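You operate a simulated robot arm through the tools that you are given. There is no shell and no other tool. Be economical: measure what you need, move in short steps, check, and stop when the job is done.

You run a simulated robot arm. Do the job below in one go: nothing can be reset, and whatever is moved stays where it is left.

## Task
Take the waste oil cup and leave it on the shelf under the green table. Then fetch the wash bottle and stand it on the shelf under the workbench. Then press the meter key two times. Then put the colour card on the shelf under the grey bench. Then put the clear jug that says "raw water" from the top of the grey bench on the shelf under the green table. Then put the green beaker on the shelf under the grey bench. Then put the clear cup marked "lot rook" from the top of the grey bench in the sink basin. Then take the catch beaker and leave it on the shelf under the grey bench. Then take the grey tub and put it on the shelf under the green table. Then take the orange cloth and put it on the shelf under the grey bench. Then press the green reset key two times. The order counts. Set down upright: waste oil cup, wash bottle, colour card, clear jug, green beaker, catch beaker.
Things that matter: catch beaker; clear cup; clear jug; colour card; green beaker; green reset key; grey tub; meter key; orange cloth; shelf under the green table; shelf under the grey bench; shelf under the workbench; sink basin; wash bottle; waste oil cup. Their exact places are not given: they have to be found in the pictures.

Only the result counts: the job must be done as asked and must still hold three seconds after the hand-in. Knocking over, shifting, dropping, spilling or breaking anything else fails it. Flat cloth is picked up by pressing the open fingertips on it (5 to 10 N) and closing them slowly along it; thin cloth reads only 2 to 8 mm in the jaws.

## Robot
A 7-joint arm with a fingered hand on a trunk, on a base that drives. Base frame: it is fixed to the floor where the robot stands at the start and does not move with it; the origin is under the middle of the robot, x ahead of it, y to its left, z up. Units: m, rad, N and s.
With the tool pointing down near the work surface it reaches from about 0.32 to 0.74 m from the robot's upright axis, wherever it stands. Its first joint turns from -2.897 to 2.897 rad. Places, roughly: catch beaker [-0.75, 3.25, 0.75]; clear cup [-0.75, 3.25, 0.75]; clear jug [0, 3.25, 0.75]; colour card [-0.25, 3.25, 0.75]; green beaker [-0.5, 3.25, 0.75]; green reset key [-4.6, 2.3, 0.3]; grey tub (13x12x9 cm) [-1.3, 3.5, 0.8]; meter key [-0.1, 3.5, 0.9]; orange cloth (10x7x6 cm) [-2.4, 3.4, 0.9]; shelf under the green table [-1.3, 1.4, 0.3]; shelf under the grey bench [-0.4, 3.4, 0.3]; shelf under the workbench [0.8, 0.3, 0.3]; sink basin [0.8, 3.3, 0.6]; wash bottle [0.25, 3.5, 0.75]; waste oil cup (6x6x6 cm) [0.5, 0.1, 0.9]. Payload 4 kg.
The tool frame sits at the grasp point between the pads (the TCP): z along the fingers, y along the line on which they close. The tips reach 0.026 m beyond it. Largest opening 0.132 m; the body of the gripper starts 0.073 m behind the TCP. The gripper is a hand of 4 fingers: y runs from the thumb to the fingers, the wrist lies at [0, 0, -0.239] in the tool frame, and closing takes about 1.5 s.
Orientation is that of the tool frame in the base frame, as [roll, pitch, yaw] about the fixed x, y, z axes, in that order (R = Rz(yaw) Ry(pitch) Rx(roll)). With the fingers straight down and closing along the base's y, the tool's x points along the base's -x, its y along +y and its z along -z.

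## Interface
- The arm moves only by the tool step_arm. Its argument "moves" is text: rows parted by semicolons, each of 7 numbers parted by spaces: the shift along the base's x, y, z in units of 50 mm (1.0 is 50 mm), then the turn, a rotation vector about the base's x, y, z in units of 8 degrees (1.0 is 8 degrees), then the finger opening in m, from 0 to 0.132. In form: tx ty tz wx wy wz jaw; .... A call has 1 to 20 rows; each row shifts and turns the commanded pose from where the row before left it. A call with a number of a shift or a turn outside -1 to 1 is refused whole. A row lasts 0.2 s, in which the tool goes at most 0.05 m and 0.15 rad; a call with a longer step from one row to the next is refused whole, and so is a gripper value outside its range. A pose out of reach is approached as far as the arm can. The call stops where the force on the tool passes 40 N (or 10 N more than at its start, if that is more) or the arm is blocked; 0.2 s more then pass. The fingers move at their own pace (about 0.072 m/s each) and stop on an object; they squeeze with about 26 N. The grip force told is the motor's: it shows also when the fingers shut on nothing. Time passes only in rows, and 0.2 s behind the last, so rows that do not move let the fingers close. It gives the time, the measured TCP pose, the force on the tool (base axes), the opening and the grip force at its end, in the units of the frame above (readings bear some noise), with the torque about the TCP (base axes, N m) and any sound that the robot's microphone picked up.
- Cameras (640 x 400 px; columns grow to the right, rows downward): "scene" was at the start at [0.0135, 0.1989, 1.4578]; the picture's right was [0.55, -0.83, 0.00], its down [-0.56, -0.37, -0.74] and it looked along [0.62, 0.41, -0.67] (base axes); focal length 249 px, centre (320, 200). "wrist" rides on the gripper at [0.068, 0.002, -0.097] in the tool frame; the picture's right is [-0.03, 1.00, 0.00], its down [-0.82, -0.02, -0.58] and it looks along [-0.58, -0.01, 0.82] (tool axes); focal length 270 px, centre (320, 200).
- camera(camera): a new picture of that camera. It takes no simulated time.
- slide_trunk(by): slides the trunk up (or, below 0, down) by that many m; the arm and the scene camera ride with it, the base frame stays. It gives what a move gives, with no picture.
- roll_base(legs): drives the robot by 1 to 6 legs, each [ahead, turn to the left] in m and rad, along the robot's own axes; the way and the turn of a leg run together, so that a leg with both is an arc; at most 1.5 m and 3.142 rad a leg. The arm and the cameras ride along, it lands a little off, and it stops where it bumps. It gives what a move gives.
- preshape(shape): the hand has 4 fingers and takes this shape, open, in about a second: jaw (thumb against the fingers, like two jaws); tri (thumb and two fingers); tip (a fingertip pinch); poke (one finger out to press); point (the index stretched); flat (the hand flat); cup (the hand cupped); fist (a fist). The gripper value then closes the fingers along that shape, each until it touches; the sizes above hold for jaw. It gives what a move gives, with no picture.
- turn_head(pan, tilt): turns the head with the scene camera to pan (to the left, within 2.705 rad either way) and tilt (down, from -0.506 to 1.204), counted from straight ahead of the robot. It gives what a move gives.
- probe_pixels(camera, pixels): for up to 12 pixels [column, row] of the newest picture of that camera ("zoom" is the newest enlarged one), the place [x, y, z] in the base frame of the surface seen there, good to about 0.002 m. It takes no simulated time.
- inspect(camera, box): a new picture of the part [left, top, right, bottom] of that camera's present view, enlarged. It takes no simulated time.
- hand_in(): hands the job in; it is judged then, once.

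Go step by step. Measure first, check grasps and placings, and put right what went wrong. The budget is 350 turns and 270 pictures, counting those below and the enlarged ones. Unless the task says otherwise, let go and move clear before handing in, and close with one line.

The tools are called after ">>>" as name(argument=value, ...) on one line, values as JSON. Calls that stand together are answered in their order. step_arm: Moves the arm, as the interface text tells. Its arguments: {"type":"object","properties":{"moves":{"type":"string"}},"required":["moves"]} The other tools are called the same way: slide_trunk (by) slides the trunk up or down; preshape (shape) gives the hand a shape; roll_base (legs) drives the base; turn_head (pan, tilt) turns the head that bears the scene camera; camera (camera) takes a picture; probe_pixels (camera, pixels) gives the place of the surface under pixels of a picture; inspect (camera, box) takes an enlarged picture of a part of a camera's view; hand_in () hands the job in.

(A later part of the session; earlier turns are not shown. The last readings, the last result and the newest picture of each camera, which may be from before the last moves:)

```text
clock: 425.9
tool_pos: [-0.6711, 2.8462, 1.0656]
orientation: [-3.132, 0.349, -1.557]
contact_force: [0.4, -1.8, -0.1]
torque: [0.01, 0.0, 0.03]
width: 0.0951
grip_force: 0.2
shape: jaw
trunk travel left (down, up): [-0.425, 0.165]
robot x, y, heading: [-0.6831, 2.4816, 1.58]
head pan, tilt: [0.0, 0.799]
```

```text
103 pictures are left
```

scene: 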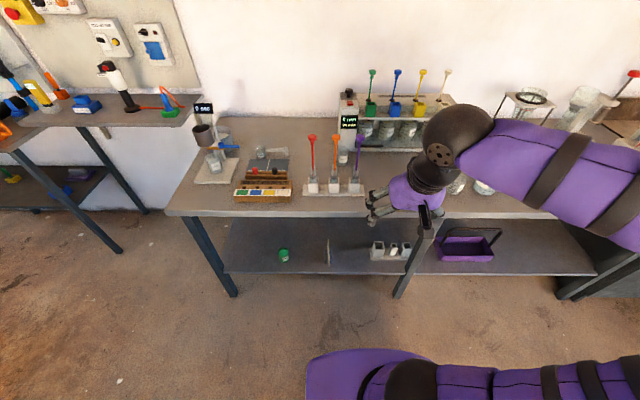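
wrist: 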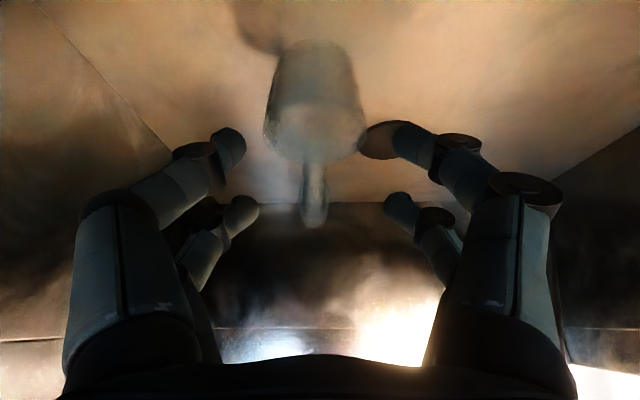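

>>> inspect(camera="scene", box=[290, 90, 400, 200])

>>> probe_pixels(camera="zoom", pixels=[[320, 220], [305, 215], [345, 215], [322, 205], [335, 240], [318, 262], [345, 250], [370, 185], [335, 170], [380, 340], [375, 260]])

>>> inspect(camera="scene", box=[185, 100, 295, 200])

>>> camera(camera="wrist")

```text
3.64 times, centred on (345, 145) of scene
```

zoom: 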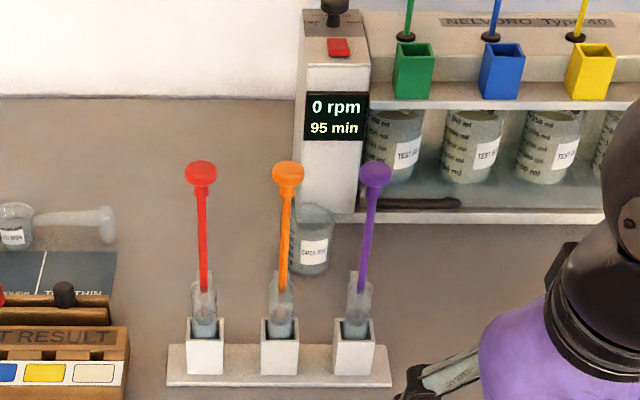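

```text
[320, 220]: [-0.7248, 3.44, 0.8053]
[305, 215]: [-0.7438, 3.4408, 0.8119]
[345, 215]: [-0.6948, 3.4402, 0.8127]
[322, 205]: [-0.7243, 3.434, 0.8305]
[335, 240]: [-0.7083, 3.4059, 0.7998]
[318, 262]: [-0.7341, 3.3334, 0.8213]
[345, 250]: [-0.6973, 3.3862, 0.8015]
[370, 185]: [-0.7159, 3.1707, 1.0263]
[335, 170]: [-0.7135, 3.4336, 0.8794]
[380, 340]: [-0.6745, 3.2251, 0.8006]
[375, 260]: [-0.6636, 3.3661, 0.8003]
```

```text
4.00 times, centred on (240, 150) of scene
```

zoom: 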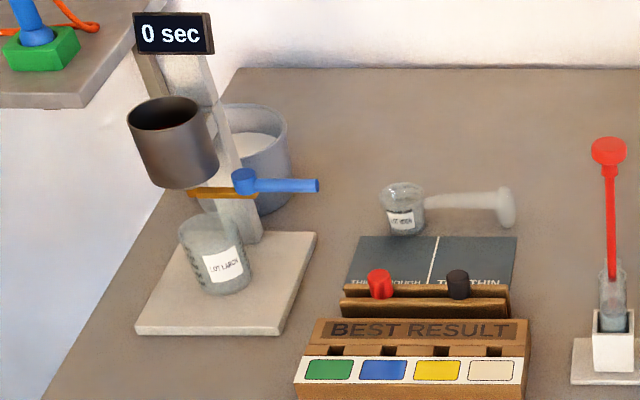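

```text
100 pictures are left
```

wrist: 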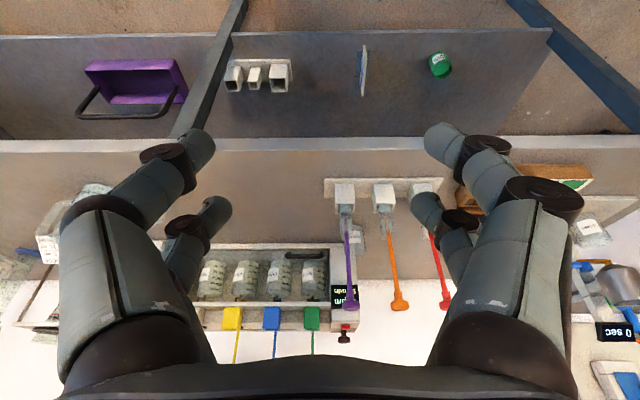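

The beaker under the hopper reads "LOT LARCH", so "CATCH TEST" at about (-0.735, 3.36) is the catch beaker. It's behind the plungers (tops ≈1.05), so I'll raise the trunk and come in from above with a nearly vertical hand.

>>> slide_trunk(by=0.14)

>>> roll_base(legs=[[0.17, 0]])

>>> step_arm(moves="-0.2 0.3 0 -1 0 0 0.1; -0.4 0.5 0 -0.4 0 0 0.1; -0.4 0.6 0 0 0 0 0.1; -0.2 0.6 0 0 0 0 0.1; 0 0.7 0 0 0 0 0.1; 0 0.7 0 0 0 0 0.1; 0 0.7 0 0 0 0 0.1; 0 0 0 0 0 0 0.1")

>>> camera(camera="wrist")

>>> camera(camera="scene")

```text
clock: 427.5
tool_pos: [-0.6718, 2.8461, 1.2055]
orientation: [-3.13, 0.348, -1.562]
contact_force: [0.0, -0.1, -0.1]
torque: [0.01, 0.03, 0.0]
width: 0.0954
grip_force: 0.1
shape: jaw
trunk travel left (down, up): [-0.565, 0.025]
robot x, y, heading: [-0.6822, 2.4826, 1.585]
head pan, tilt: [0.0, 0.799]
```

```text
clock: 429.0
tool_pos: [-0.6724, 3.0193, 1.2049]
orientation: [-3.132, 0.347, -1.56]
contact_force: [0.6, 0.4, 0.0]
torque: [-0.02, 0.0, -0.02]
width: 0.0951
grip_force: 0.1
shape: jaw
trunk travel left (down, up): [-0.565, 0.025]
robot x, y, heading: [-0.6855, 2.6547, 1.578]
head pan, tilt: [0.0, 0.799]
```

```text
clock: 430.8
tool_pos: [-0.7327, 3.2247, 1.2058]
orientation: [-3.133, 0.155, -1.559]
contact_force: [-0.6, -0.1, -0.4]
torque: [-0.02, 0.01, -0.02]
width: 0.0949
grip_force: 0.0
shape: jaw
trunk travel left (down, up): [-0.565, 0.025]
robot x, y, heading: [-0.685, 2.6556, 1.579]
head pan, tilt: [0.0, 0.799]
```

```text
99 pictures are left
```

wrist: 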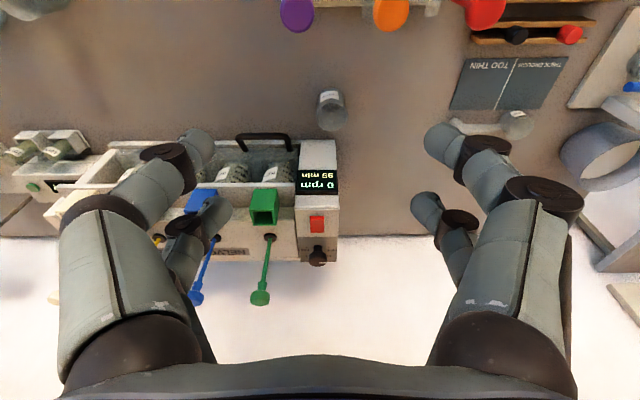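

```text
98 pictures are left
```

scene: 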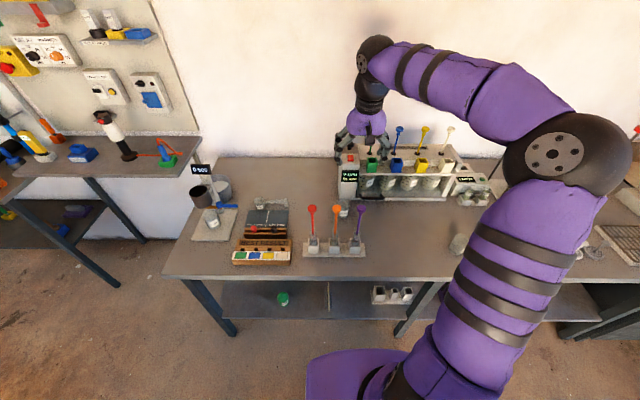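

>>> inspect(camera="wrist", box=[290, 70, 370, 150])

>>> probe_pixels(camera="zoom", pixels=[[320, 135], [265, 220], [355, 220], [310, 250], [270, 170], [350, 170], [310, 200], [310, 292], [265, 250], [355, 250]])

>>> probe_pixels(camera="wrist", pixels=[[297, 10], [390, 10], [318, 160], [263, 205]])

```text
5.00 times, centred on (330, 110) of wrist
```

zoom: 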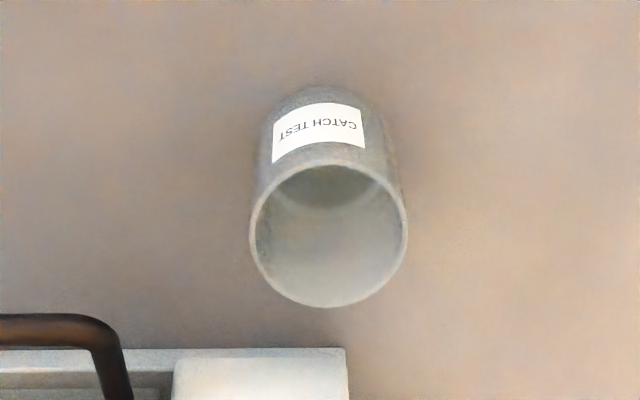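

```text
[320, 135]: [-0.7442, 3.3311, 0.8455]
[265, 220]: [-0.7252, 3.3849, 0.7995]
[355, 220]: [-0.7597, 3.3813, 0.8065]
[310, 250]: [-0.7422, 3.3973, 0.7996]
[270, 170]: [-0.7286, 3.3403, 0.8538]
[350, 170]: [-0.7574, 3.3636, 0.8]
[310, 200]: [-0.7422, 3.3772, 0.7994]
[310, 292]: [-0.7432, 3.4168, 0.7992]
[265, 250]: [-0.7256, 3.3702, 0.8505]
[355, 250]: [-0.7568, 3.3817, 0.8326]
```

```text
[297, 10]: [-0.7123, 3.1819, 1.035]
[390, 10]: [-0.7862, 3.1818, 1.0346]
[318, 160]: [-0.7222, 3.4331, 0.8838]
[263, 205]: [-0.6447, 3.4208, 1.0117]
```

The beaker's centre is about (-0.745, 3.358). I'll move over it and descend in stages.

>>> step_arm(moves="-0.1 0.7 0 0 0 0 0.09; -0.14 0.7 0 0 0 0 0.09; 0 0.7 0 0 0 0 0.09; 0 0.57 -0.3 0 0 0 0.09; 0 0 -0.8 0 0 0 0.09; 0 0 -0.8 0 0 0 0.09; 0 0 -0.8 0 0 0 0.09; 0 0 0 0 0 0 0.09")

>>> camera(camera="wrist")

>>> camera(camera="scene")

```text
clock: 432.6
tool_pos: [-0.7446, 3.3574, 1.0708]
orientation: [-3.132, 0.155, -1.559]
contact_force: [-0.7, 0.0, -0.1]
torque: [0.03, -0.05, 0.0]
width: 0.0865
grip_force: 0.1
shape: jaw
trunk travel left (down, up): [-0.565, 0.025]
robot x, y, heading: [-0.6844, 2.6534, 1.576]
head pan, tilt: [0.0, 0.799]
```

```text
96 pictures are left
```

wrist: 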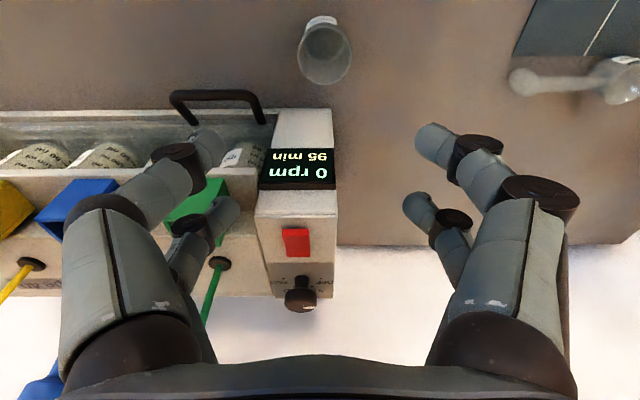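

```text
95 pictures are left
```

scene: 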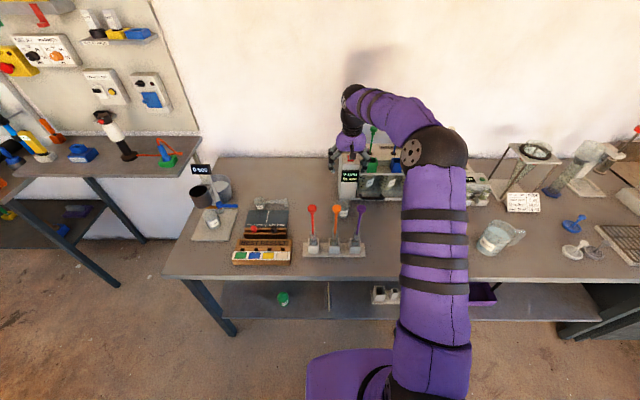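

>>> probe_pixels(camera="wrist", pixels=[[298, 48], [351, 48], [324, 82], [324, 22], [215, 95], [180, 105], [260, 110], [300, 110]])

```text
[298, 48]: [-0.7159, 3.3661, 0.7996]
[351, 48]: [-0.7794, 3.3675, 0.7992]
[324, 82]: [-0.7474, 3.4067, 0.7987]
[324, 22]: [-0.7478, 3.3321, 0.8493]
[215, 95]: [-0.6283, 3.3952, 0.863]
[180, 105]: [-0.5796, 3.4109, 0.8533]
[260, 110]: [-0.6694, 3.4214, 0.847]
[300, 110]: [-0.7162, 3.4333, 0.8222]
```

The rack's bar ends at x ≈ -0.66, y 3.395, which is close, so I'll narrow the opening to 0.075, centre at x -0.748, and descend.

>>> step_arm(moves="-0.06 0 -0.6 0 0 0 0.078; 0 0 -0.8 0 0 0 0.078; 0 0 -0.8 0 0 0 0.078; 0 0 -0.7 0 0 0 0.078; 0 0 0 0 0 0 0.078")

>>> camera(camera="wrist")

```text
clock: 433.8
tool_pos: [-0.7477, 3.3553, 0.9253]
orientation: [-3.134, 0.153, -1.56]
contact_force: [0.9, -0.8, -0.5]
torque: [-0.05, 0.01, -0.02]
width: 0.0752
grip_force: 0.2
shape: jaw
trunk travel left (down, up): [-0.565, 0.025]
robot x, y, heading: [-0.6838, 2.6578, 1.581]
head pan, tilt: [0.0, 0.799]
```

```text
94 pictures are left
```

wrist: 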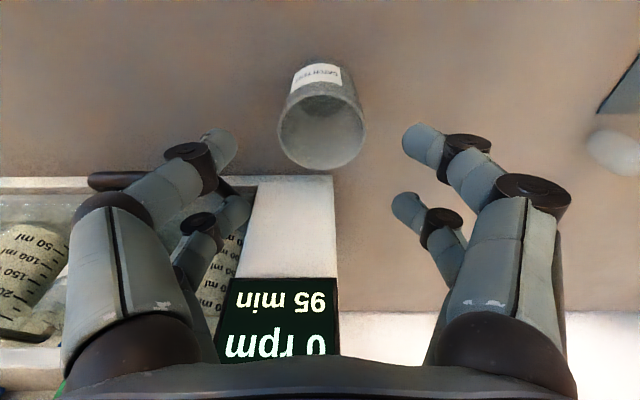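

>>> probe_pixels(camera="wrist", pixels=[[190, 150], [168, 155], [110, 180], [235, 185], [200, 220], [180, 240], [120, 220], [75, 230], [255, 200]])

```text
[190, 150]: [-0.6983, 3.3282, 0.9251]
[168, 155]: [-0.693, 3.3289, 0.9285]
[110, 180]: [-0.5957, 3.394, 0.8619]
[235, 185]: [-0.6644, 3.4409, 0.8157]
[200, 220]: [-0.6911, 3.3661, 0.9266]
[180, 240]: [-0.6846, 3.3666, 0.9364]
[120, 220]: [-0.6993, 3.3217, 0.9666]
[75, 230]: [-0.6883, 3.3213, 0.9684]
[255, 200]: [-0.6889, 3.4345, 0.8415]
```

The knuckles stay 2 cm clear of the bar. I'll descend to z 0.848 and close.

>>> step_arm(moves="0 0.04 -0.5 0 0 0 0.078; 0 0 -0.6 0 0 0 0.078; 0 0 -0.45 0 0 0 0.078; 0 0 0 0 0 0 0.078")

>>> step_arm(moves="0 0 0 0 0 0 0.06; 0 0 0 0 0 0 0.05; 0 0 0 0 0 0 0.04; 0 0 0 0 0 0 0.03; 0 0 0 0 0 0 0.03; 0 0 0 0 0 0 0.03")

>>> camera(camera="wrist")

```text
clock: 434.8
tool_pos: [-0.7472, 3.3575, 0.8482]
orientation: [-3.133, 0.153, -1.559]
contact_force: [0.4, 0.4, -0.3]
torque: [-0.01, 0.02, -0.02]
width: 0.075
grip_force: 0.0
shape: jaw
trunk travel left (down, up): [-0.565, 0.025]
robot x, y, heading: [-0.6828, 2.6518, 1.579]
head pan, tilt: [0.0, 0.799]
```

```text
clock: 436.2
tool_pos: [-0.7465, 3.3589, 0.8493]
orientation: [-3.134, 0.154, -1.557]
contact_force: [0.7, -0.4, 0.3]
torque: [0.02, 0.01, 0.0]
width: 0.033
grip_force: 26.3
shape: tri
trunk travel left (down, up): [-0.565, 0.025]
robot x, y, heading: [-0.6852, 2.6528, 1.577]
head pan, tilt: [0.0, 0.799]
```

```text
93 pictures are left
```

wrist: 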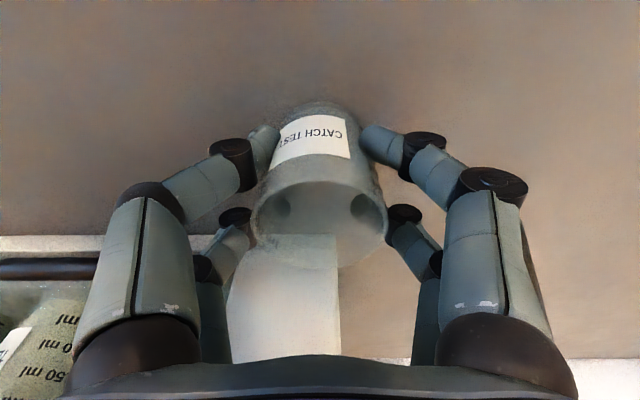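

The catch beaker is gripped. I'll lift it high above the plungers and retract.

>>> step_arm(moves="0 0 0.2 0 0 0 0.025; 0 0 0.5 0 0 0 0.025; 0 0 0.8 0 0 0 0.025; 0 0 0.9 0 0 0 0.025; 0 0 0.9 0 0 0 0.025; 0 0 0.9 0 0 0 0.025; 0 0 0.9 0 0 0 0.025; 0 0 0.9 0 0 0 0.025; 0 0 0.9 0 0 0 0.025; 0 -0.5 0 0 0 0 0.025; 0 -0.8 0 0 0 0 0.025; 0 -0.8 0 0 0 0 0.025; 0 -0.8 0 0 0 0 0.025; 0 -0.8 0 0 0 0 0.025; 0 -0.8 0 0 0 0 0.025; 0 -0.8 0 0 0 0 0.025; 0 -0.8 0 0 0 0 0.025; 0 -0.8 0 0 0 0 0.025; 0 0 0 0 0 0 0.025")

>>> camera(camera="wrist")

>>> camera(camera="scene")

```text
clock: 440.2
tool_pos: [-0.7491, 3.0117, 1.1936]
orientation: [-3.132, 0.154, -1.557]
contact_force: [0.3, -0.6, 0.3]
torque: [-0.05, 0.01, 0.01]
width: 0.0326
grip_force: 26.0
shape: tri
trunk travel left (down, up): [-0.565, 0.025]
robot x, y, heading: [-0.6807, 2.6537, 1.576]
head pan, tilt: [0.0, 0.799]
```

```text
92 pictures are left
```

wrist: 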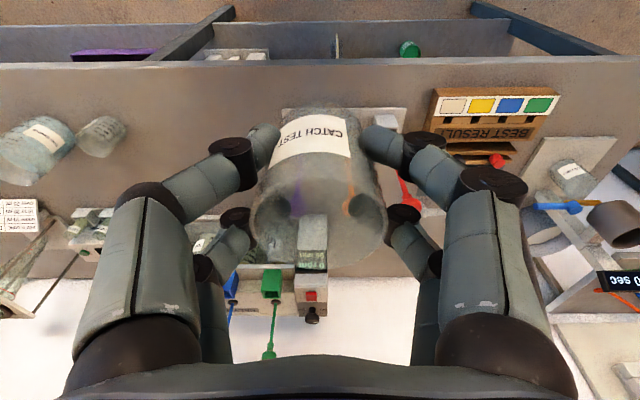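

```text
91 pictures are left
```

scene: 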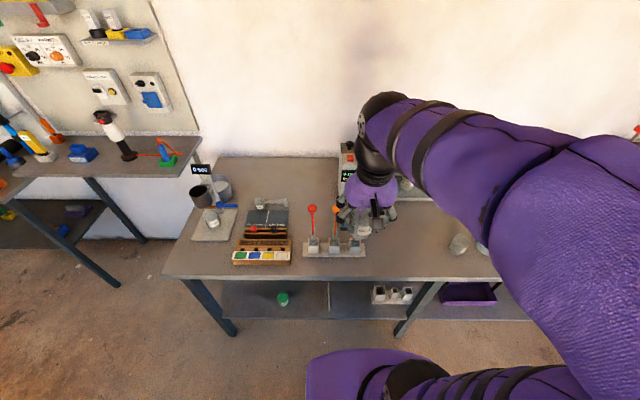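

I'll move the base left to x ≈ -1.1 and lower the trunk for the shelf.

>>> roll_base(legs=[[-0.27, 0], [0, 1.571], [0.4, 0], [0, -1.571]])

>>> slide_trunk(by=-0.14)

>>> slide_trunk(by=-0.4)

>>> camera(camera="scene")

```text
clock: 452.6
tool_pos: [-1.1455, 2.7425, 1.1915]
orientation: [-3.132, 0.154, -1.563]
contact_force: [-0.8, -0.1, -0.7]
torque: [0.0, -0.02, -0.01]
width: 0.032
grip_force: 26.4
shape: tri
trunk travel left (down, up): [-0.565, 0.025]
robot x, y, heading: [-1.0831, 2.3832, 1.569]
head pan, tilt: [0.0, 0.799]
```

```text
clock: 454.3
tool_pos: [-1.1456, 2.7438, 1.0528]
orientation: [-3.134, 0.154, -1.563]
contact_force: [-0.3, -0.1, -1.3]
torque: [0.0, 0.04, -0.03]
width: 0.0324
grip_force: 26.1
shape: tri
trunk travel left (down, up): [-0.425, 0.165]
robot x, y, heading: [-1.0803, 2.3887, 1.572]
head pan, tilt: [0.0, 0.799]
```

```text
clock: 458.1
tool_pos: [-1.144, 2.7432, 0.6534]
orientation: [-3.131, 0.153, -1.564]
contact_force: [-0.1, 0.5, 0.1]
torque: [0.01, -0.01, 0.03]
width: 0.0322
grip_force: 25.8
shape: tri
trunk travel left (down, up): [-0.025, 0.565]
robot x, y, heading: [-1.0827, 2.3803, 1.573]
head pan, tilt: [0.0, 0.799]
```

```text
90 pictures are left
```

scene: 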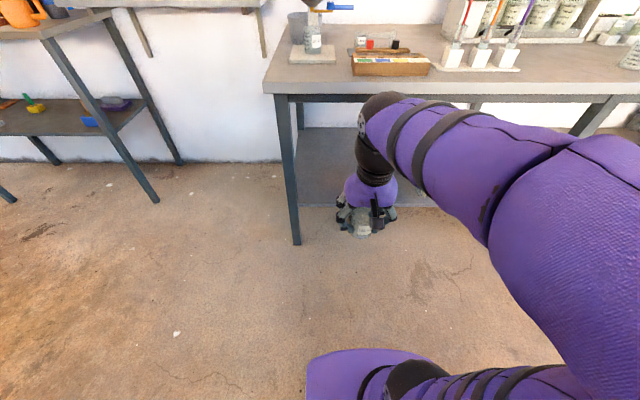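

>>> probe_pixels(camera="scene", pixels=[[293, 200], [320, 200], [296, 235]])

>>> step_arm(moves="0 0.6 -0.3 0 0 0 0.025; 0 0.6 -0.4 0 0 0 0.025; 0 0.6 -0.5 0 0 0 0.025; 0 0.6 -0.6 0 0 0 0.025; 0 0.5 -0.6 0 0 0 0.025; 0 0.2 -0.8 0 0 0 0.025; 0 0 -0.8 0 0 0 0.025; 0 0 0 0 0 0 0.025")

>>> camera(camera="scene")

```text
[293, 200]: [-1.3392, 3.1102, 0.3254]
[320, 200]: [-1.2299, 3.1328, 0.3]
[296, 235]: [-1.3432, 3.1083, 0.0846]
```

```text
clock: 459.9
tool_pos: [-1.146, 2.898, 0.4524]
orientation: [-3.134, 0.154, -1.563]
contact_force: [0.1, 0.8, 0.7]
torque: [-0.01, 0.04, 0.02]
width: 0.0321
grip_force: 25.6
shape: tri
trunk travel left (down, up): [-0.025, 0.565]
robot x, y, heading: [-1.0825, 2.3832, 1.57]
head pan, tilt: [0.0, 0.799]
```

```text
89 pictures are left
```

scene: 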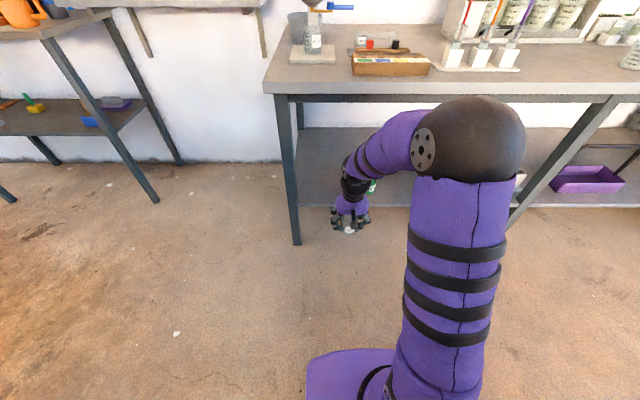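

>>> roll_base(legs=[[0.2, 0]])

>>> step_arm(moves="-0.3 0.4 -0.3 0 0 0 0.025; -0.2 0.5 -0.4 0 0 0 0.025; 0 0.5 -0.4 0 0 0 0.025; 0 0 -0.4 0 0 0 0.025; 0 0 0 0 0 0 0.025")

>>> camera(camera="wrist")

>>> camera(camera="scene")

```text
clock: 461.5
tool_pos: [-1.1467, 3.0974, 0.4537]
orientation: [-3.133, 0.153, -1.565]
contact_force: [0.2, -0.4, -0.3]
torque: [0.02, 0.0, 0.0]
width: 0.0322
grip_force: 25.7
shape: tri
trunk travel left (down, up): [-0.025, 0.565]
robot x, y, heading: [-1.0813, 2.5858, 1.575]
head pan, tilt: [0.0, 0.799]
```

```text
clock: 462.7
tool_pos: [-1.1726, 3.1691, 0.378]
orientation: [-3.132, 0.154, -1.562]
contact_force: [-0.4, 0.2, -0.5]
torque: [0.03, 0.02, 0.02]
width: 0.0322
grip_force: 26.0
shape: tri
trunk travel left (down, up): [-0.025, 0.565]
robot x, y, heading: [-1.0827, 2.5839, 1.577]
head pan, tilt: [0.0, 0.799]
```

```text
88 pictures are left
```

wrist: 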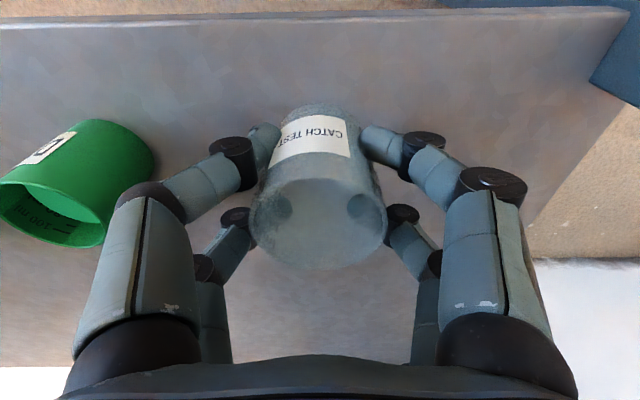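

```text
87 pictures are left
```

scene: 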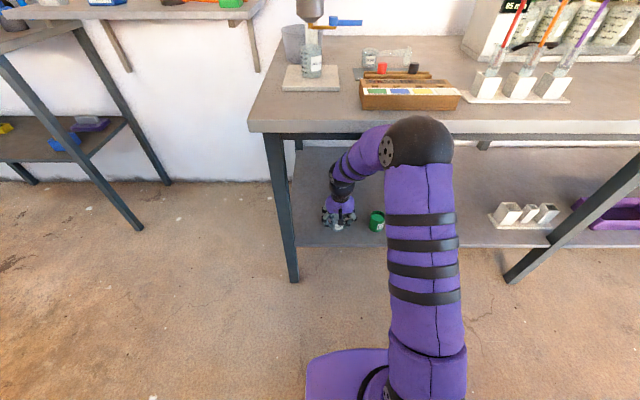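

Well placed next to the green beaker. I'll lower to contact.

>>> step_arm(moves="0 0 -0.25 0 0 0 0.025; 0 0 -0.15 0 0 0 0.025; 0 0 -0.08 0 0 0 0.025; 0 0 0 0 0 0 0.025")

>>> step_arm(moves="0 0 -0.06 0 0 0 0.025; 0 0 -0.04 0 0 0 0.025; 0 0 0 0 0 0 0.025")

```text
clock: 463.7
tool_pos: [-1.1702, 3.169, 0.3532]
orientation: [-3.133, 0.155, -1.562]
contact_force: [0.0, -0.5, -0.4]
torque: [0.03, 0.02, 0.01]
width: 0.032
grip_force: 26.3
shape: tri
trunk travel left (down, up): [-0.025, 0.565]
robot x, y, heading: [-1.081, 2.5871, 1.572]
head pan, tilt: [0.0, 0.799]
```

```text
clock: 464.5
tool_pos: [-1.172, 3.1689, 0.3489]
orientation: [-3.132, 0.155, -1.564]
contact_force: [-1.0, -0.4, 0.1]
torque: [0.03, -0.01, 0.01]
width: 0.032
grip_force: 25.7
shape: tri
trunk travel left (down, up): [-0.025, 0.565]
robot x, y, heading: [-1.0842, 2.5835, 1.577]
head pan, tilt: [0.0, 0.799]
```

>>> step_arm(moves="0 0 -0.05 0 0 0 0.025; 0 0 0 0 0 0 0.025")

```text
clock: 465.1
tool_pos: [-1.171, 3.1685, 0.3473]
orientation: [-3.131, 0.154, -1.563]
contact_force: [1.5, -0.7, 8.6]
torque: [-0.18, -0.07, -0.01]
width: 0.0321
grip_force: 25.4
shape: tri
trunk travel left (down, up): [-0.025, 0.565]
robot x, y, heading: [-1.0794, 2.584, 1.575]
head pan, tilt: [0.0, 0.799]
```

Contact with 8.6 N. I'll release and back straight out.

>>> step_arm(moves="0 0 0 0 0 0 0.04; 0 0 0 0 0 0 0.06; 0 0 0 0 0 0 0.085; 0 0 0 0 0 0 0.085; 0 0 0 0 0 0 0.085")

>>> step_arm(moves="0 -0.3 0.05 0 0 0 0.085; 0 -0.5 0.2 0 0 0 0.085; 0 -0.6 0.4 0 0 0 0.085; 0 -0.6 0.4 0 0 0 0.085; 0 0 0 0 0 0 0.085")

>>> camera(camera="wrist")

```text
clock: 466.3
tool_pos: [-1.1722, 3.168, 0.346]
orientation: [-3.133, 0.152, -1.562]
contact_force: [0.3, 0.0, -0.1]
torque: [-0.01, 0.01, 0.0]
width: 0.0807
grip_force: 0.1
shape: jaw
trunk travel left (down, up): [-0.025, 0.565]
robot x, y, heading: [-1.0792, 2.5856, 1.574]
head pan, tilt: [0.0, 0.799]
```

```text
clock: 467.5
tool_pos: [-1.1713, 3.0673, 0.399]
orientation: [-3.133, 0.154, -1.564]
contact_force: [0.2, 0.2, 0.2]
torque: [0.01, 0.01, 0.0]
width: 0.0807
grip_force: 0.1
shape: jaw
trunk travel left (down, up): [-0.025, 0.565]
robot x, y, heading: [-1.0816, 2.5859, 1.573]
head pan, tilt: [0.0, 0.799]
```

```text
86 pictures are left
```

wrist: 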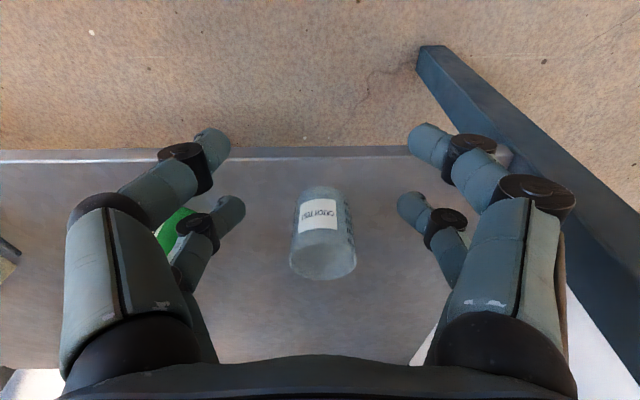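

The catch beaker stands on the shelf. Now the grey tub near (-1.3, 3.5): I'll back off, raise the trunk and inspect it.

>>> roll_base(legs=[[-0.2, 0]])

>>> slide_trunk(by=0.4)

>>> step_arm(moves="0.3 0 0.8 0 0 0 0.1; 0.3 -0.2 0.9 0 0 0 0.1; 0.3 -0.2 0.9 0 0 0 0.1; 0.3 -0.2 0.9 0 0 0 0.1; 0.3 -0.2 0.9 0 0 0 0.1; 0.3 0 0.9 0 0 0 0.1; 0 0 0 0 0 0 0.1")

>>> turn_head(pan=0.2, tilt=0.7)

>>> camera(camera="scene")

>>> inspect(camera="scene", box=[190, 70, 360, 200])

```text
clock: 469.1
tool_pos: [-1.1711, 2.8671, 0.3993]
orientation: [-3.133, 0.154, -1.562]
contact_force: [1.0, -0.7, -0.1]
torque: [0.0, 0.01, -0.03]
width: 0.0811
grip_force: 0.0
shape: jaw
trunk travel left (down, up): [-0.025, 0.565]
robot x, y, heading: [-1.0817, 2.3821, 1.575]
head pan, tilt: [0.0, 0.799]
```

```text
clock: 473.0
tool_pos: [-1.1703, 2.8674, 0.7982]
orientation: [-3.134, 0.155, -1.561]
contact_force: [0.0, 0.2, -0.4]
torque: [-0.01, 0.02, 0.0]
width: 0.0805
grip_force: 0.0
shape: jaw
trunk travel left (down, up): [-0.425, 0.165]
robot x, y, heading: [-1.0793, 2.3835, 1.572]
head pan, tilt: [0.0, 0.799]
```

```text
clock: 474.6
tool_pos: [-1.0793, 2.8282, 1.0661]
orientation: [-3.134, 0.154, -1.562]
contact_force: [0.1, -0.8, -0.3]
torque: [-0.01, 0.02, 0.02]
width: 0.0954
grip_force: 0.1
shape: jaw
trunk travel left (down, up): [-0.425, 0.165]
robot x, y, heading: [-1.0802, 2.3861, 1.575]
head pan, tilt: [0.0, 0.799]
```

```text
clock: 475.3
tool_pos: [-1.0791, 2.8267, 1.066]
orientation: [-3.133, 0.153, -1.562]
contact_force: [-0.5, 0.0, 0.9]
torque: [0.0, 0.0, 0.01]
width: 0.0951
grip_force: 0.0
shape: jaw
trunk travel left (down, up): [-0.425, 0.165]
robot x, y, heading: [-1.0798, 2.3862, 1.576]
head pan, tilt: [0.201, 0.7]
```

```text
85 pictures are left
```

scene: 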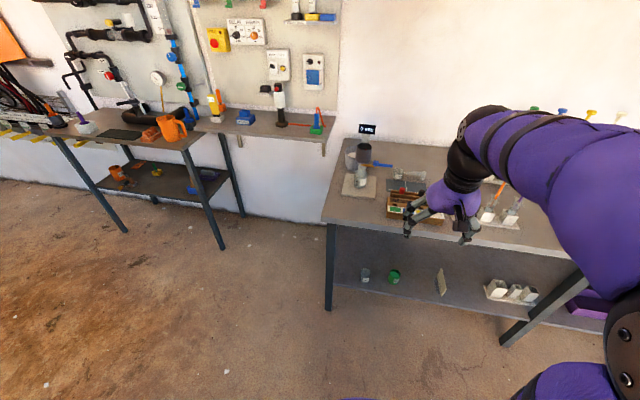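

```text
3.08 times, centred on (275, 135) of scene
```

zoom: 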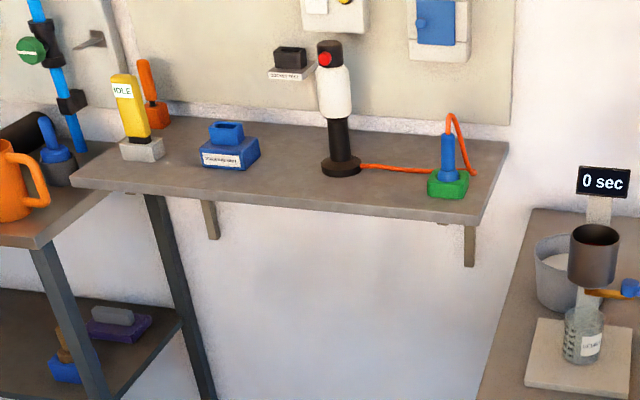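

>>> inspect(camera="scene", box=[320, 110, 410, 210])

>>> probe_pixels(camera="zoom", pixels=[[175, 120], [190, 175], [240, 140], [165, 150], [185, 145], [265, 150], [262, 215], [200, 320], [330, 250], [290, 115], [330, 180], [175, 205]])

```text
4.00 times, centred on (365, 160) of scene
```

zoom: 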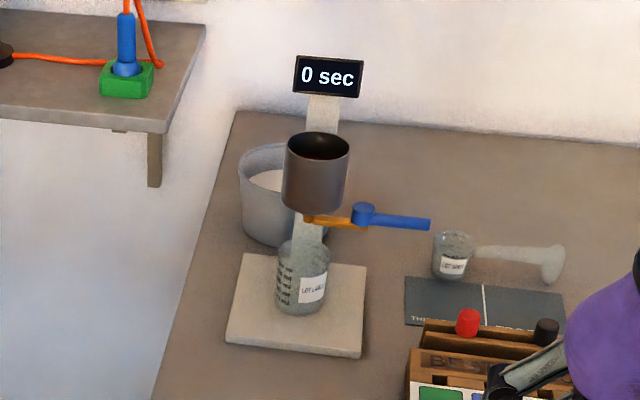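

```text
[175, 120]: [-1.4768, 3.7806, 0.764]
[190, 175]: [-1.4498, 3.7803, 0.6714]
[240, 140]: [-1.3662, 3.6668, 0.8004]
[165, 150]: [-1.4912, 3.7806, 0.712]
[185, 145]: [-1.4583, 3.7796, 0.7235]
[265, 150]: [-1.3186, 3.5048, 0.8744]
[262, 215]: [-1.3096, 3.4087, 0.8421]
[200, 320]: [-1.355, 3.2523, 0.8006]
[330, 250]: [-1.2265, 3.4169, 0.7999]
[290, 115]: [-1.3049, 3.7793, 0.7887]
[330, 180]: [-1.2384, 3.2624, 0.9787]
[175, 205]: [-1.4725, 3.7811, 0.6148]
```

The tub is the round grey bucket near (-1.31, 3.47), behind the hopper stand. I'll come in from the left at x ≈ -1.45 for a better view from above.

>>> roll_base(legs=[[0, 1.571], [0.36, 0], [0, -1.571], [0.2, 0]])

>>> slide_trunk(by=0.14)

>>> turn_head(pan=-0.1, tilt=0.8)

>>> camera(camera="scene")

>>> camera(camera="wrist")

```text
clock: 487.3
tool_pos: [-1.4502, 3.0206, 1.0659]
orientation: [-3.133, 0.152, -1.544]
contact_force: [-0.3, 0.1, 0.1]
torque: [0.04, 0.0, -0.02]
width: 0.0952
grip_force: 0.0
shape: jaw
trunk travel left (down, up): [-0.425, 0.165]
robot x, y, heading: [-1.4432, 2.5761, 1.594]
head pan, tilt: [0.201, 0.7]
```

```text
clock: 489.0
tool_pos: [-1.4499, 3.0203, 1.2051]
orientation: [-3.133, 0.153, -1.544]
contact_force: [0.5, 0.1, -0.9]
torque: [0.01, 0.0, -0.02]
width: 0.0949
grip_force: 0.1
shape: jaw
trunk travel left (down, up): [-0.565, 0.025]
robot x, y, heading: [-1.4472, 2.5743, 1.596]
head pan, tilt: [0.201, 0.7]
```

```text
clock: 489.8
tool_pos: [-1.4507, 3.0206, 1.2062]
orientation: [-3.133, 0.152, -1.545]
contact_force: [0.7, 0.0, -0.6]
torque: [-0.01, -0.02, 0.0]
width: 0.0952
grip_force: 0.2
shape: jaw
trunk travel left (down, up): [-0.565, 0.025]
robot x, y, heading: [-1.4404, 2.5785, 1.595]
head pan, tilt: [-0.099, 0.799]
```

```text
82 pictures are left
```

scene: 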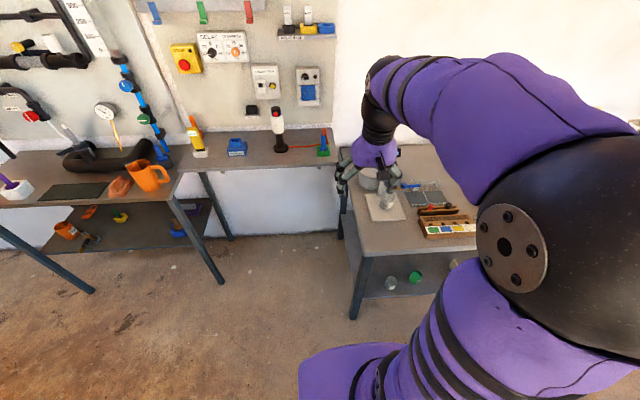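

```text
81 pictures are left
```

wrist: 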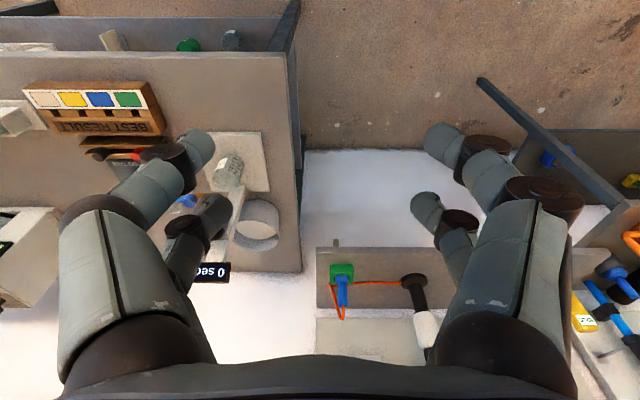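

>>> inspect(camera="wrist", box=[190, 120, 310, 290])

>>> probe_pixels(camera="wrist", pixels=[[236, 225], [279, 225], [257, 200], [257, 245], [257, 238], [228, 170], [215, 270], [228, 240], [190, 200], [235, 205], [268, 185], [300, 180]])

```text
2.35 times, centred on (250, 205) of wrist
```

zoom: 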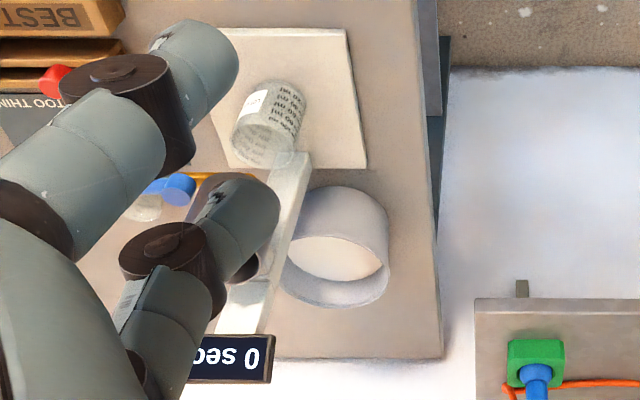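

```text
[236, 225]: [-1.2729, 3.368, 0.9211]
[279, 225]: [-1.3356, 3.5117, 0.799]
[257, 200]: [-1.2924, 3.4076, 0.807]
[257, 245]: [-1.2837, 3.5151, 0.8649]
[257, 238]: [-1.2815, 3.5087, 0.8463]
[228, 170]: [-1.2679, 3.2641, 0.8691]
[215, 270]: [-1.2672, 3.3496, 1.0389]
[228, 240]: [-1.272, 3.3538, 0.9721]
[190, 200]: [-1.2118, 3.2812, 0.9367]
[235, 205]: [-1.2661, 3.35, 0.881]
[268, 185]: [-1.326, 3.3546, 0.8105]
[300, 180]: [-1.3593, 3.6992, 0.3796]
```

>>> probe_pixels(camera="scene", pixels=[[222, 282], [232, 238], [210, 172], [330, 152], [320, 165], [355, 318], [352, 280], [345, 210], [178, 172], [350, 255], [120, 187], [375, 180]])

>>> inspect(camera="scene", box=[330, 120, 440, 250])

```text
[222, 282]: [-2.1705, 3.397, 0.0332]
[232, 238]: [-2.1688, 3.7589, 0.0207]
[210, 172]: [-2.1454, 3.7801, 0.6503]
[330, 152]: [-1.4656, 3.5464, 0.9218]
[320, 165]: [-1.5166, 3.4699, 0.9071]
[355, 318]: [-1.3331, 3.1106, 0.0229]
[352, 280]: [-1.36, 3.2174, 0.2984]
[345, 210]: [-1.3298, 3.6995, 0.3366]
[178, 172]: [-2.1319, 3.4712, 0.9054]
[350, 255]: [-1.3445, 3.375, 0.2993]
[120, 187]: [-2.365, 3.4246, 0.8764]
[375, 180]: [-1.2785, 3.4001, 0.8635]
```

```text
3.08 times, centred on (385, 185) of scene
```

zoom: 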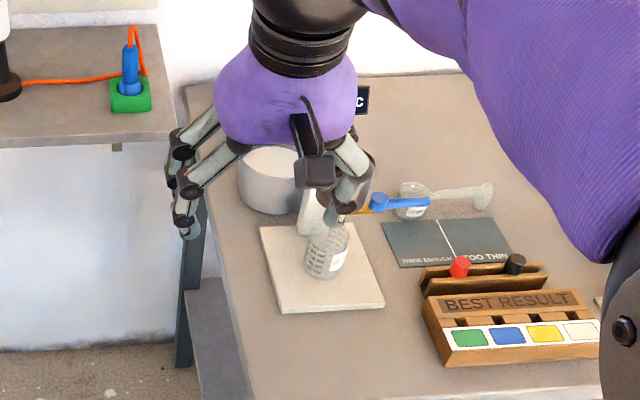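

The wall shelf (z 0.907) ends at x -1.466 and the hopper post stands at (-1.27, 3.35). There's floor space left of the bench, so I'll drive to about (-1.70, 2.88) to reach the tub from its front-left.

>>> roll_base(legs=[[-0.1, 0], [0, 1.55], [0.26, 0], [0, -1.571], [0.38, 0]])

>>> turn_head(pan=-0.6, tilt=0.8)

>>> camera(camera="scene")

```text
clock: 502.8
tool_pos: [-1.6991, 3.3046, 1.2051]
orientation: [-3.133, 0.154, -1.567]
contact_force: [-1.0, 0.3, 0.7]
torque: [0.01, 0.02, 0.04]
width: 0.0952
grip_force: 0.0
shape: jaw
trunk travel left (down, up): [-0.565, 0.025]
robot x, y, heading: [-1.6964, 2.86, 1.573]
head pan, tilt: [-0.099, 0.799]
```

```text
clock: 503.7
tool_pos: [-1.699, 3.3055, 1.2055]
orientation: [-3.133, 0.154, -1.566]
contact_force: [-0.3, 0.3, 0.1]
torque: [0.02, 0.01, -0.03]
width: 0.0953
grip_force: 0.0
shape: jaw
trunk travel left (down, up): [-0.565, 0.025]
robot x, y, heading: [-1.7036, 2.8606, 1.574]
head pan, tilt: [-0.6, 0.799]
```

```text
78 pictures are left
```

scene: 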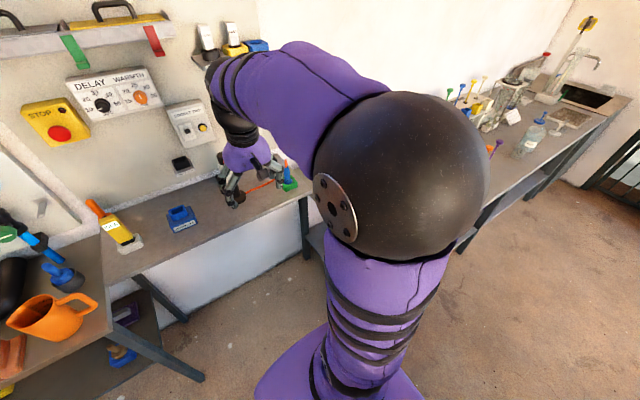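

The elbow blocks the view. I'll turn the hand to azimuth 45° and move it towards the tub to look from above.

>>> step_arm(moves="0.3 0 0 0 0 -1 0.132; 0.3 0 0 0 0 -1 0.132; 0.3 0 0 0 0 -1 0.132; 0.4 0 0 0 0 -1 0.132; 0.5 0 0 0 0 -1 0.132; 0.6 0 0 0 0 -0.6 0.132; 0.7 0 0 0 0 0 0.132; 0.7 0 0 0 0 0 0.132; 0.7 0 0 0 0 0 0.132; 0 0 0 0 0 0 0.132")

>>> camera(camera="wrist")

>>> camera(camera="scene")

```text
clock: 505.9
tool_pos: [-1.4729, 3.3032, 1.2057]
orientation: [-3.133, 0.153, -2.348]
contact_force: [0.5, -0.1, -0.6]
torque: [0.04, 0.01, 0.02]
width: 0.1259
grip_force: 0.1
shape: jaw
trunk travel left (down, up): [-0.565, 0.025]
robot x, y, heading: [-1.7038, 2.863, 1.582]
head pan, tilt: [-0.6, 0.799]
```

```text
77 pictures are left
```

wrist: 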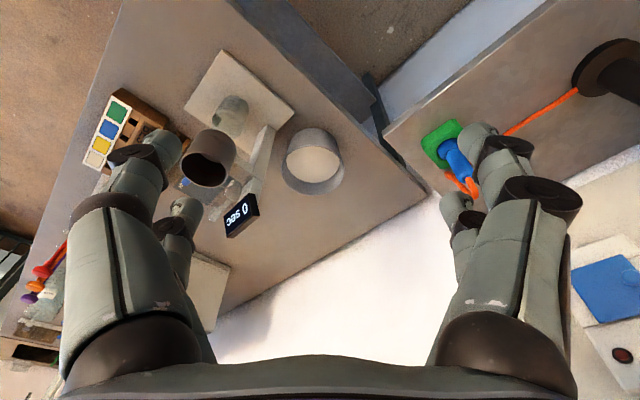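

```text
76 pictures are left
```

scene: 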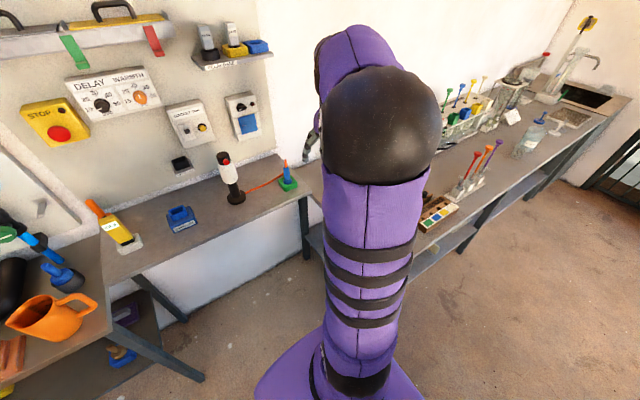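

Good top view: the tub is at (314,160) in the wrist picture. I'll measure it together with the post, display and hopper.

>>> inspect(camera="wrist", box=[200, 90, 380, 250])

>>> probe_pixels(camera="wrist", pixels=[[284, 160], [343, 160], [314, 130], [314, 193], [290, 180], [338, 180], [314, 165], [243, 210], [255, 200], [230, 235], [262, 140], [265, 135]])

```text
2.50 times, centred on (290, 170) of wrist
```

zoom: 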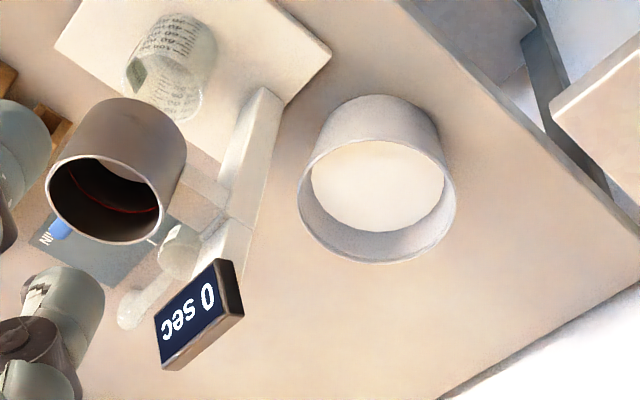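

```text
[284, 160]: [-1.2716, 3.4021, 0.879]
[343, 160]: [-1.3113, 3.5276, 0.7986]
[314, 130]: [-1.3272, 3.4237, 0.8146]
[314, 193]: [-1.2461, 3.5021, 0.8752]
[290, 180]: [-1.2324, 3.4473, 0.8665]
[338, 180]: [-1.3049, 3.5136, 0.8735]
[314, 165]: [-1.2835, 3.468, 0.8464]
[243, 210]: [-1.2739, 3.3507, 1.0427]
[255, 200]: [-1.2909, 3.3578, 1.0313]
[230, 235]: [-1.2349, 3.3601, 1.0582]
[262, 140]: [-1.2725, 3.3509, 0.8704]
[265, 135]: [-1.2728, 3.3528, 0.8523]
```

The tub's rim is about 0.12 m across, so straddling it is tight. I'll reset the jaw shape to see the real maximum opening.

>>> preshape(shape="jaw")

>>> camera(camera="wrist")

>>> probe_pixels(camera="wrist", pixels=[[180, 142], [200, 205], [458, 140], [440, 205], [175, 160], [465, 160], [170, 150], [470, 150]])

```text
clock: 506.8
tool_pos: [-1.4728, 3.3043, 1.2067]
orientation: [-3.133, 0.155, -2.347]
contact_force: [-0.3, 0.4, 0.1]
torque: [0.02, 0.01, 0.01]
width: 0.1318
grip_force: 0.0
shape: jaw
trunk travel left (down, up): [-0.565, 0.025]
robot x, y, heading: [-1.7013, 2.8617, 1.577]
head pan, tilt: [-0.6, 0.799]
```

```text
74 pictures are left
```

wrist: 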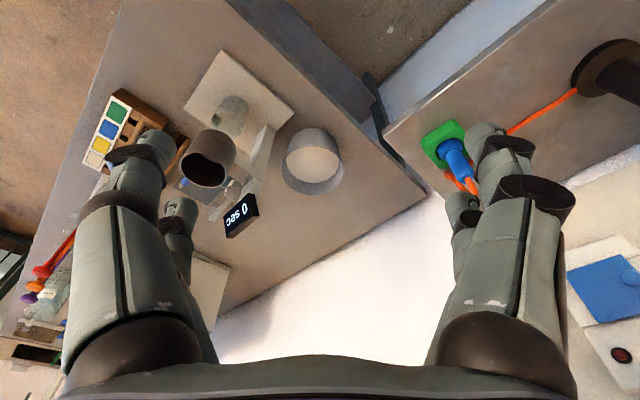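

```text
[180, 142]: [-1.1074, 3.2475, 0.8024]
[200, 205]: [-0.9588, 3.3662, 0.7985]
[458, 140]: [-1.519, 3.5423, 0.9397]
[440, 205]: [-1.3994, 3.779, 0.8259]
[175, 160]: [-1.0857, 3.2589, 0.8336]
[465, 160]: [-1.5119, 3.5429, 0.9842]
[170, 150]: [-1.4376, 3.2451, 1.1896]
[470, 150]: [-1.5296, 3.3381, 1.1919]
```

The opening is now 0.132. I'll measure the rim accurately by probing points on its ring.

>>> inspect(camera="wrist", box=[270, 115, 360, 205])

>>> probe_pixels(camera="zoom", pixels=[[238, 200], [243, 250], [270, 300], [310, 335], [360, 352], [410, 345], [450, 320], [475, 285], [484, 240], [470, 190], [300, 130], [245, 170]])

```text
4.44 times, centred on (315, 160) of wrist
```

zoom: 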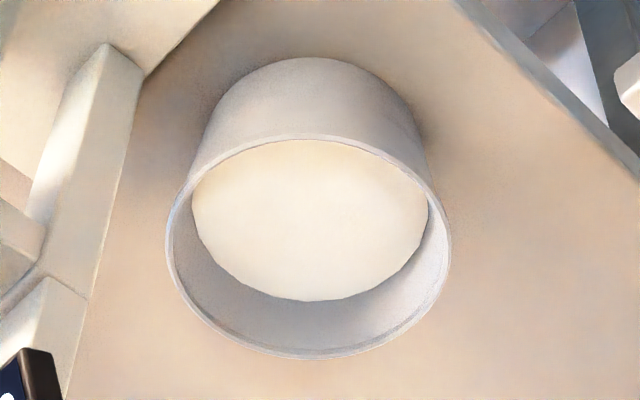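

```text
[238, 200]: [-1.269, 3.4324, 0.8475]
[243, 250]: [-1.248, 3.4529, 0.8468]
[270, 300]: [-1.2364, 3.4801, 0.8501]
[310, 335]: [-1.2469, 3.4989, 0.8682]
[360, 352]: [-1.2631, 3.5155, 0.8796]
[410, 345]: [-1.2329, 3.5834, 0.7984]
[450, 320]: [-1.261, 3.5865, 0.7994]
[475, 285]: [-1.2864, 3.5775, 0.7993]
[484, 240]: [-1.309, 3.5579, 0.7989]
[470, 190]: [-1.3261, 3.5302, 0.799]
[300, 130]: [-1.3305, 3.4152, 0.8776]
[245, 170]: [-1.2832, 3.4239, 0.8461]
```

>>> probe_pixels(camera="zoom", pixels=[[169, 230], [172, 210], [448, 235], [446, 215], [308, 355], [280, 352], [308, 136], [335, 137], [185, 290], [430, 300]])

```text
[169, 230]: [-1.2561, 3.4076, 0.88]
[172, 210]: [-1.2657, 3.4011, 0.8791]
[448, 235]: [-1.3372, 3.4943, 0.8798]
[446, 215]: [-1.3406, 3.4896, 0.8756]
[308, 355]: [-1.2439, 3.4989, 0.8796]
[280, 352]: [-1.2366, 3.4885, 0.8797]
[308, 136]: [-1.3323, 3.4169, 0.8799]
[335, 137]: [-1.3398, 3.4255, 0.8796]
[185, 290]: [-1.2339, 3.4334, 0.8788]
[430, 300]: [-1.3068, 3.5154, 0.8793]
```

The rim's centre is (-1.289, 3.457), diameter 0.1205, so straddling leaves about 6 mm per side. I'll advance 5 cm, set azimuth ≈52°, and position the hand exactly above.

>>> roll_base(legs=[[0.05, 0]])

>>> step_arm(moves="0.5 0.2 0 0 0 0.75 0.132; 0.6 0.2 0 0 0 0 0.132; 0.6 0.3 0 0 0 0 0.132; 0.6 0.4 0 0 0 0 0.132; 0.6 0.4 0 0 0 0 0.132; 0.6 0.4 0 0 0 0 0.132; 0 0 0 0 0 0 0.132")

>>> camera(camera="wrist")

```text
clock: 507.8
tool_pos: [-1.475, 3.354, 1.2054]
orientation: [-3.133, 0.154, -2.349]
contact_force: [-0.9, -0.2, 0.2]
torque: [-0.05, 0.0, 0.0]
width: 0.1318
grip_force: 0.1
shape: jaw
trunk travel left (down, up): [-0.565, 0.025]
robot x, y, heading: [-1.7049, 2.9138, 1.579]
head pan, tilt: [-0.6, 0.799]
```

```text
clock: 509.4
tool_pos: [-1.2993, 3.4489, 1.2058]
orientation: [-3.132, 0.152, -2.243]
contact_force: [-0.2, -1.0, 0.2]
torque: [0.02, 0.0, 0.01]
width: 0.1321
grip_force: 0.0
shape: jaw
trunk travel left (down, up): [-0.565, 0.025]
robot x, y, heading: [-1.7025, 2.9127, 1.58]
head pan, tilt: [-0.6, 0.799]
```

```text
72 pictures are left
```

wrist: 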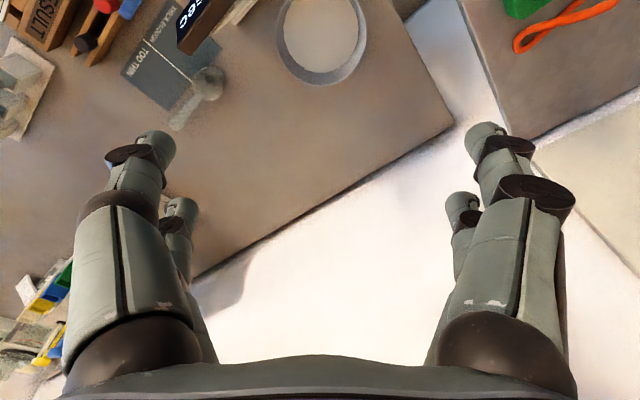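

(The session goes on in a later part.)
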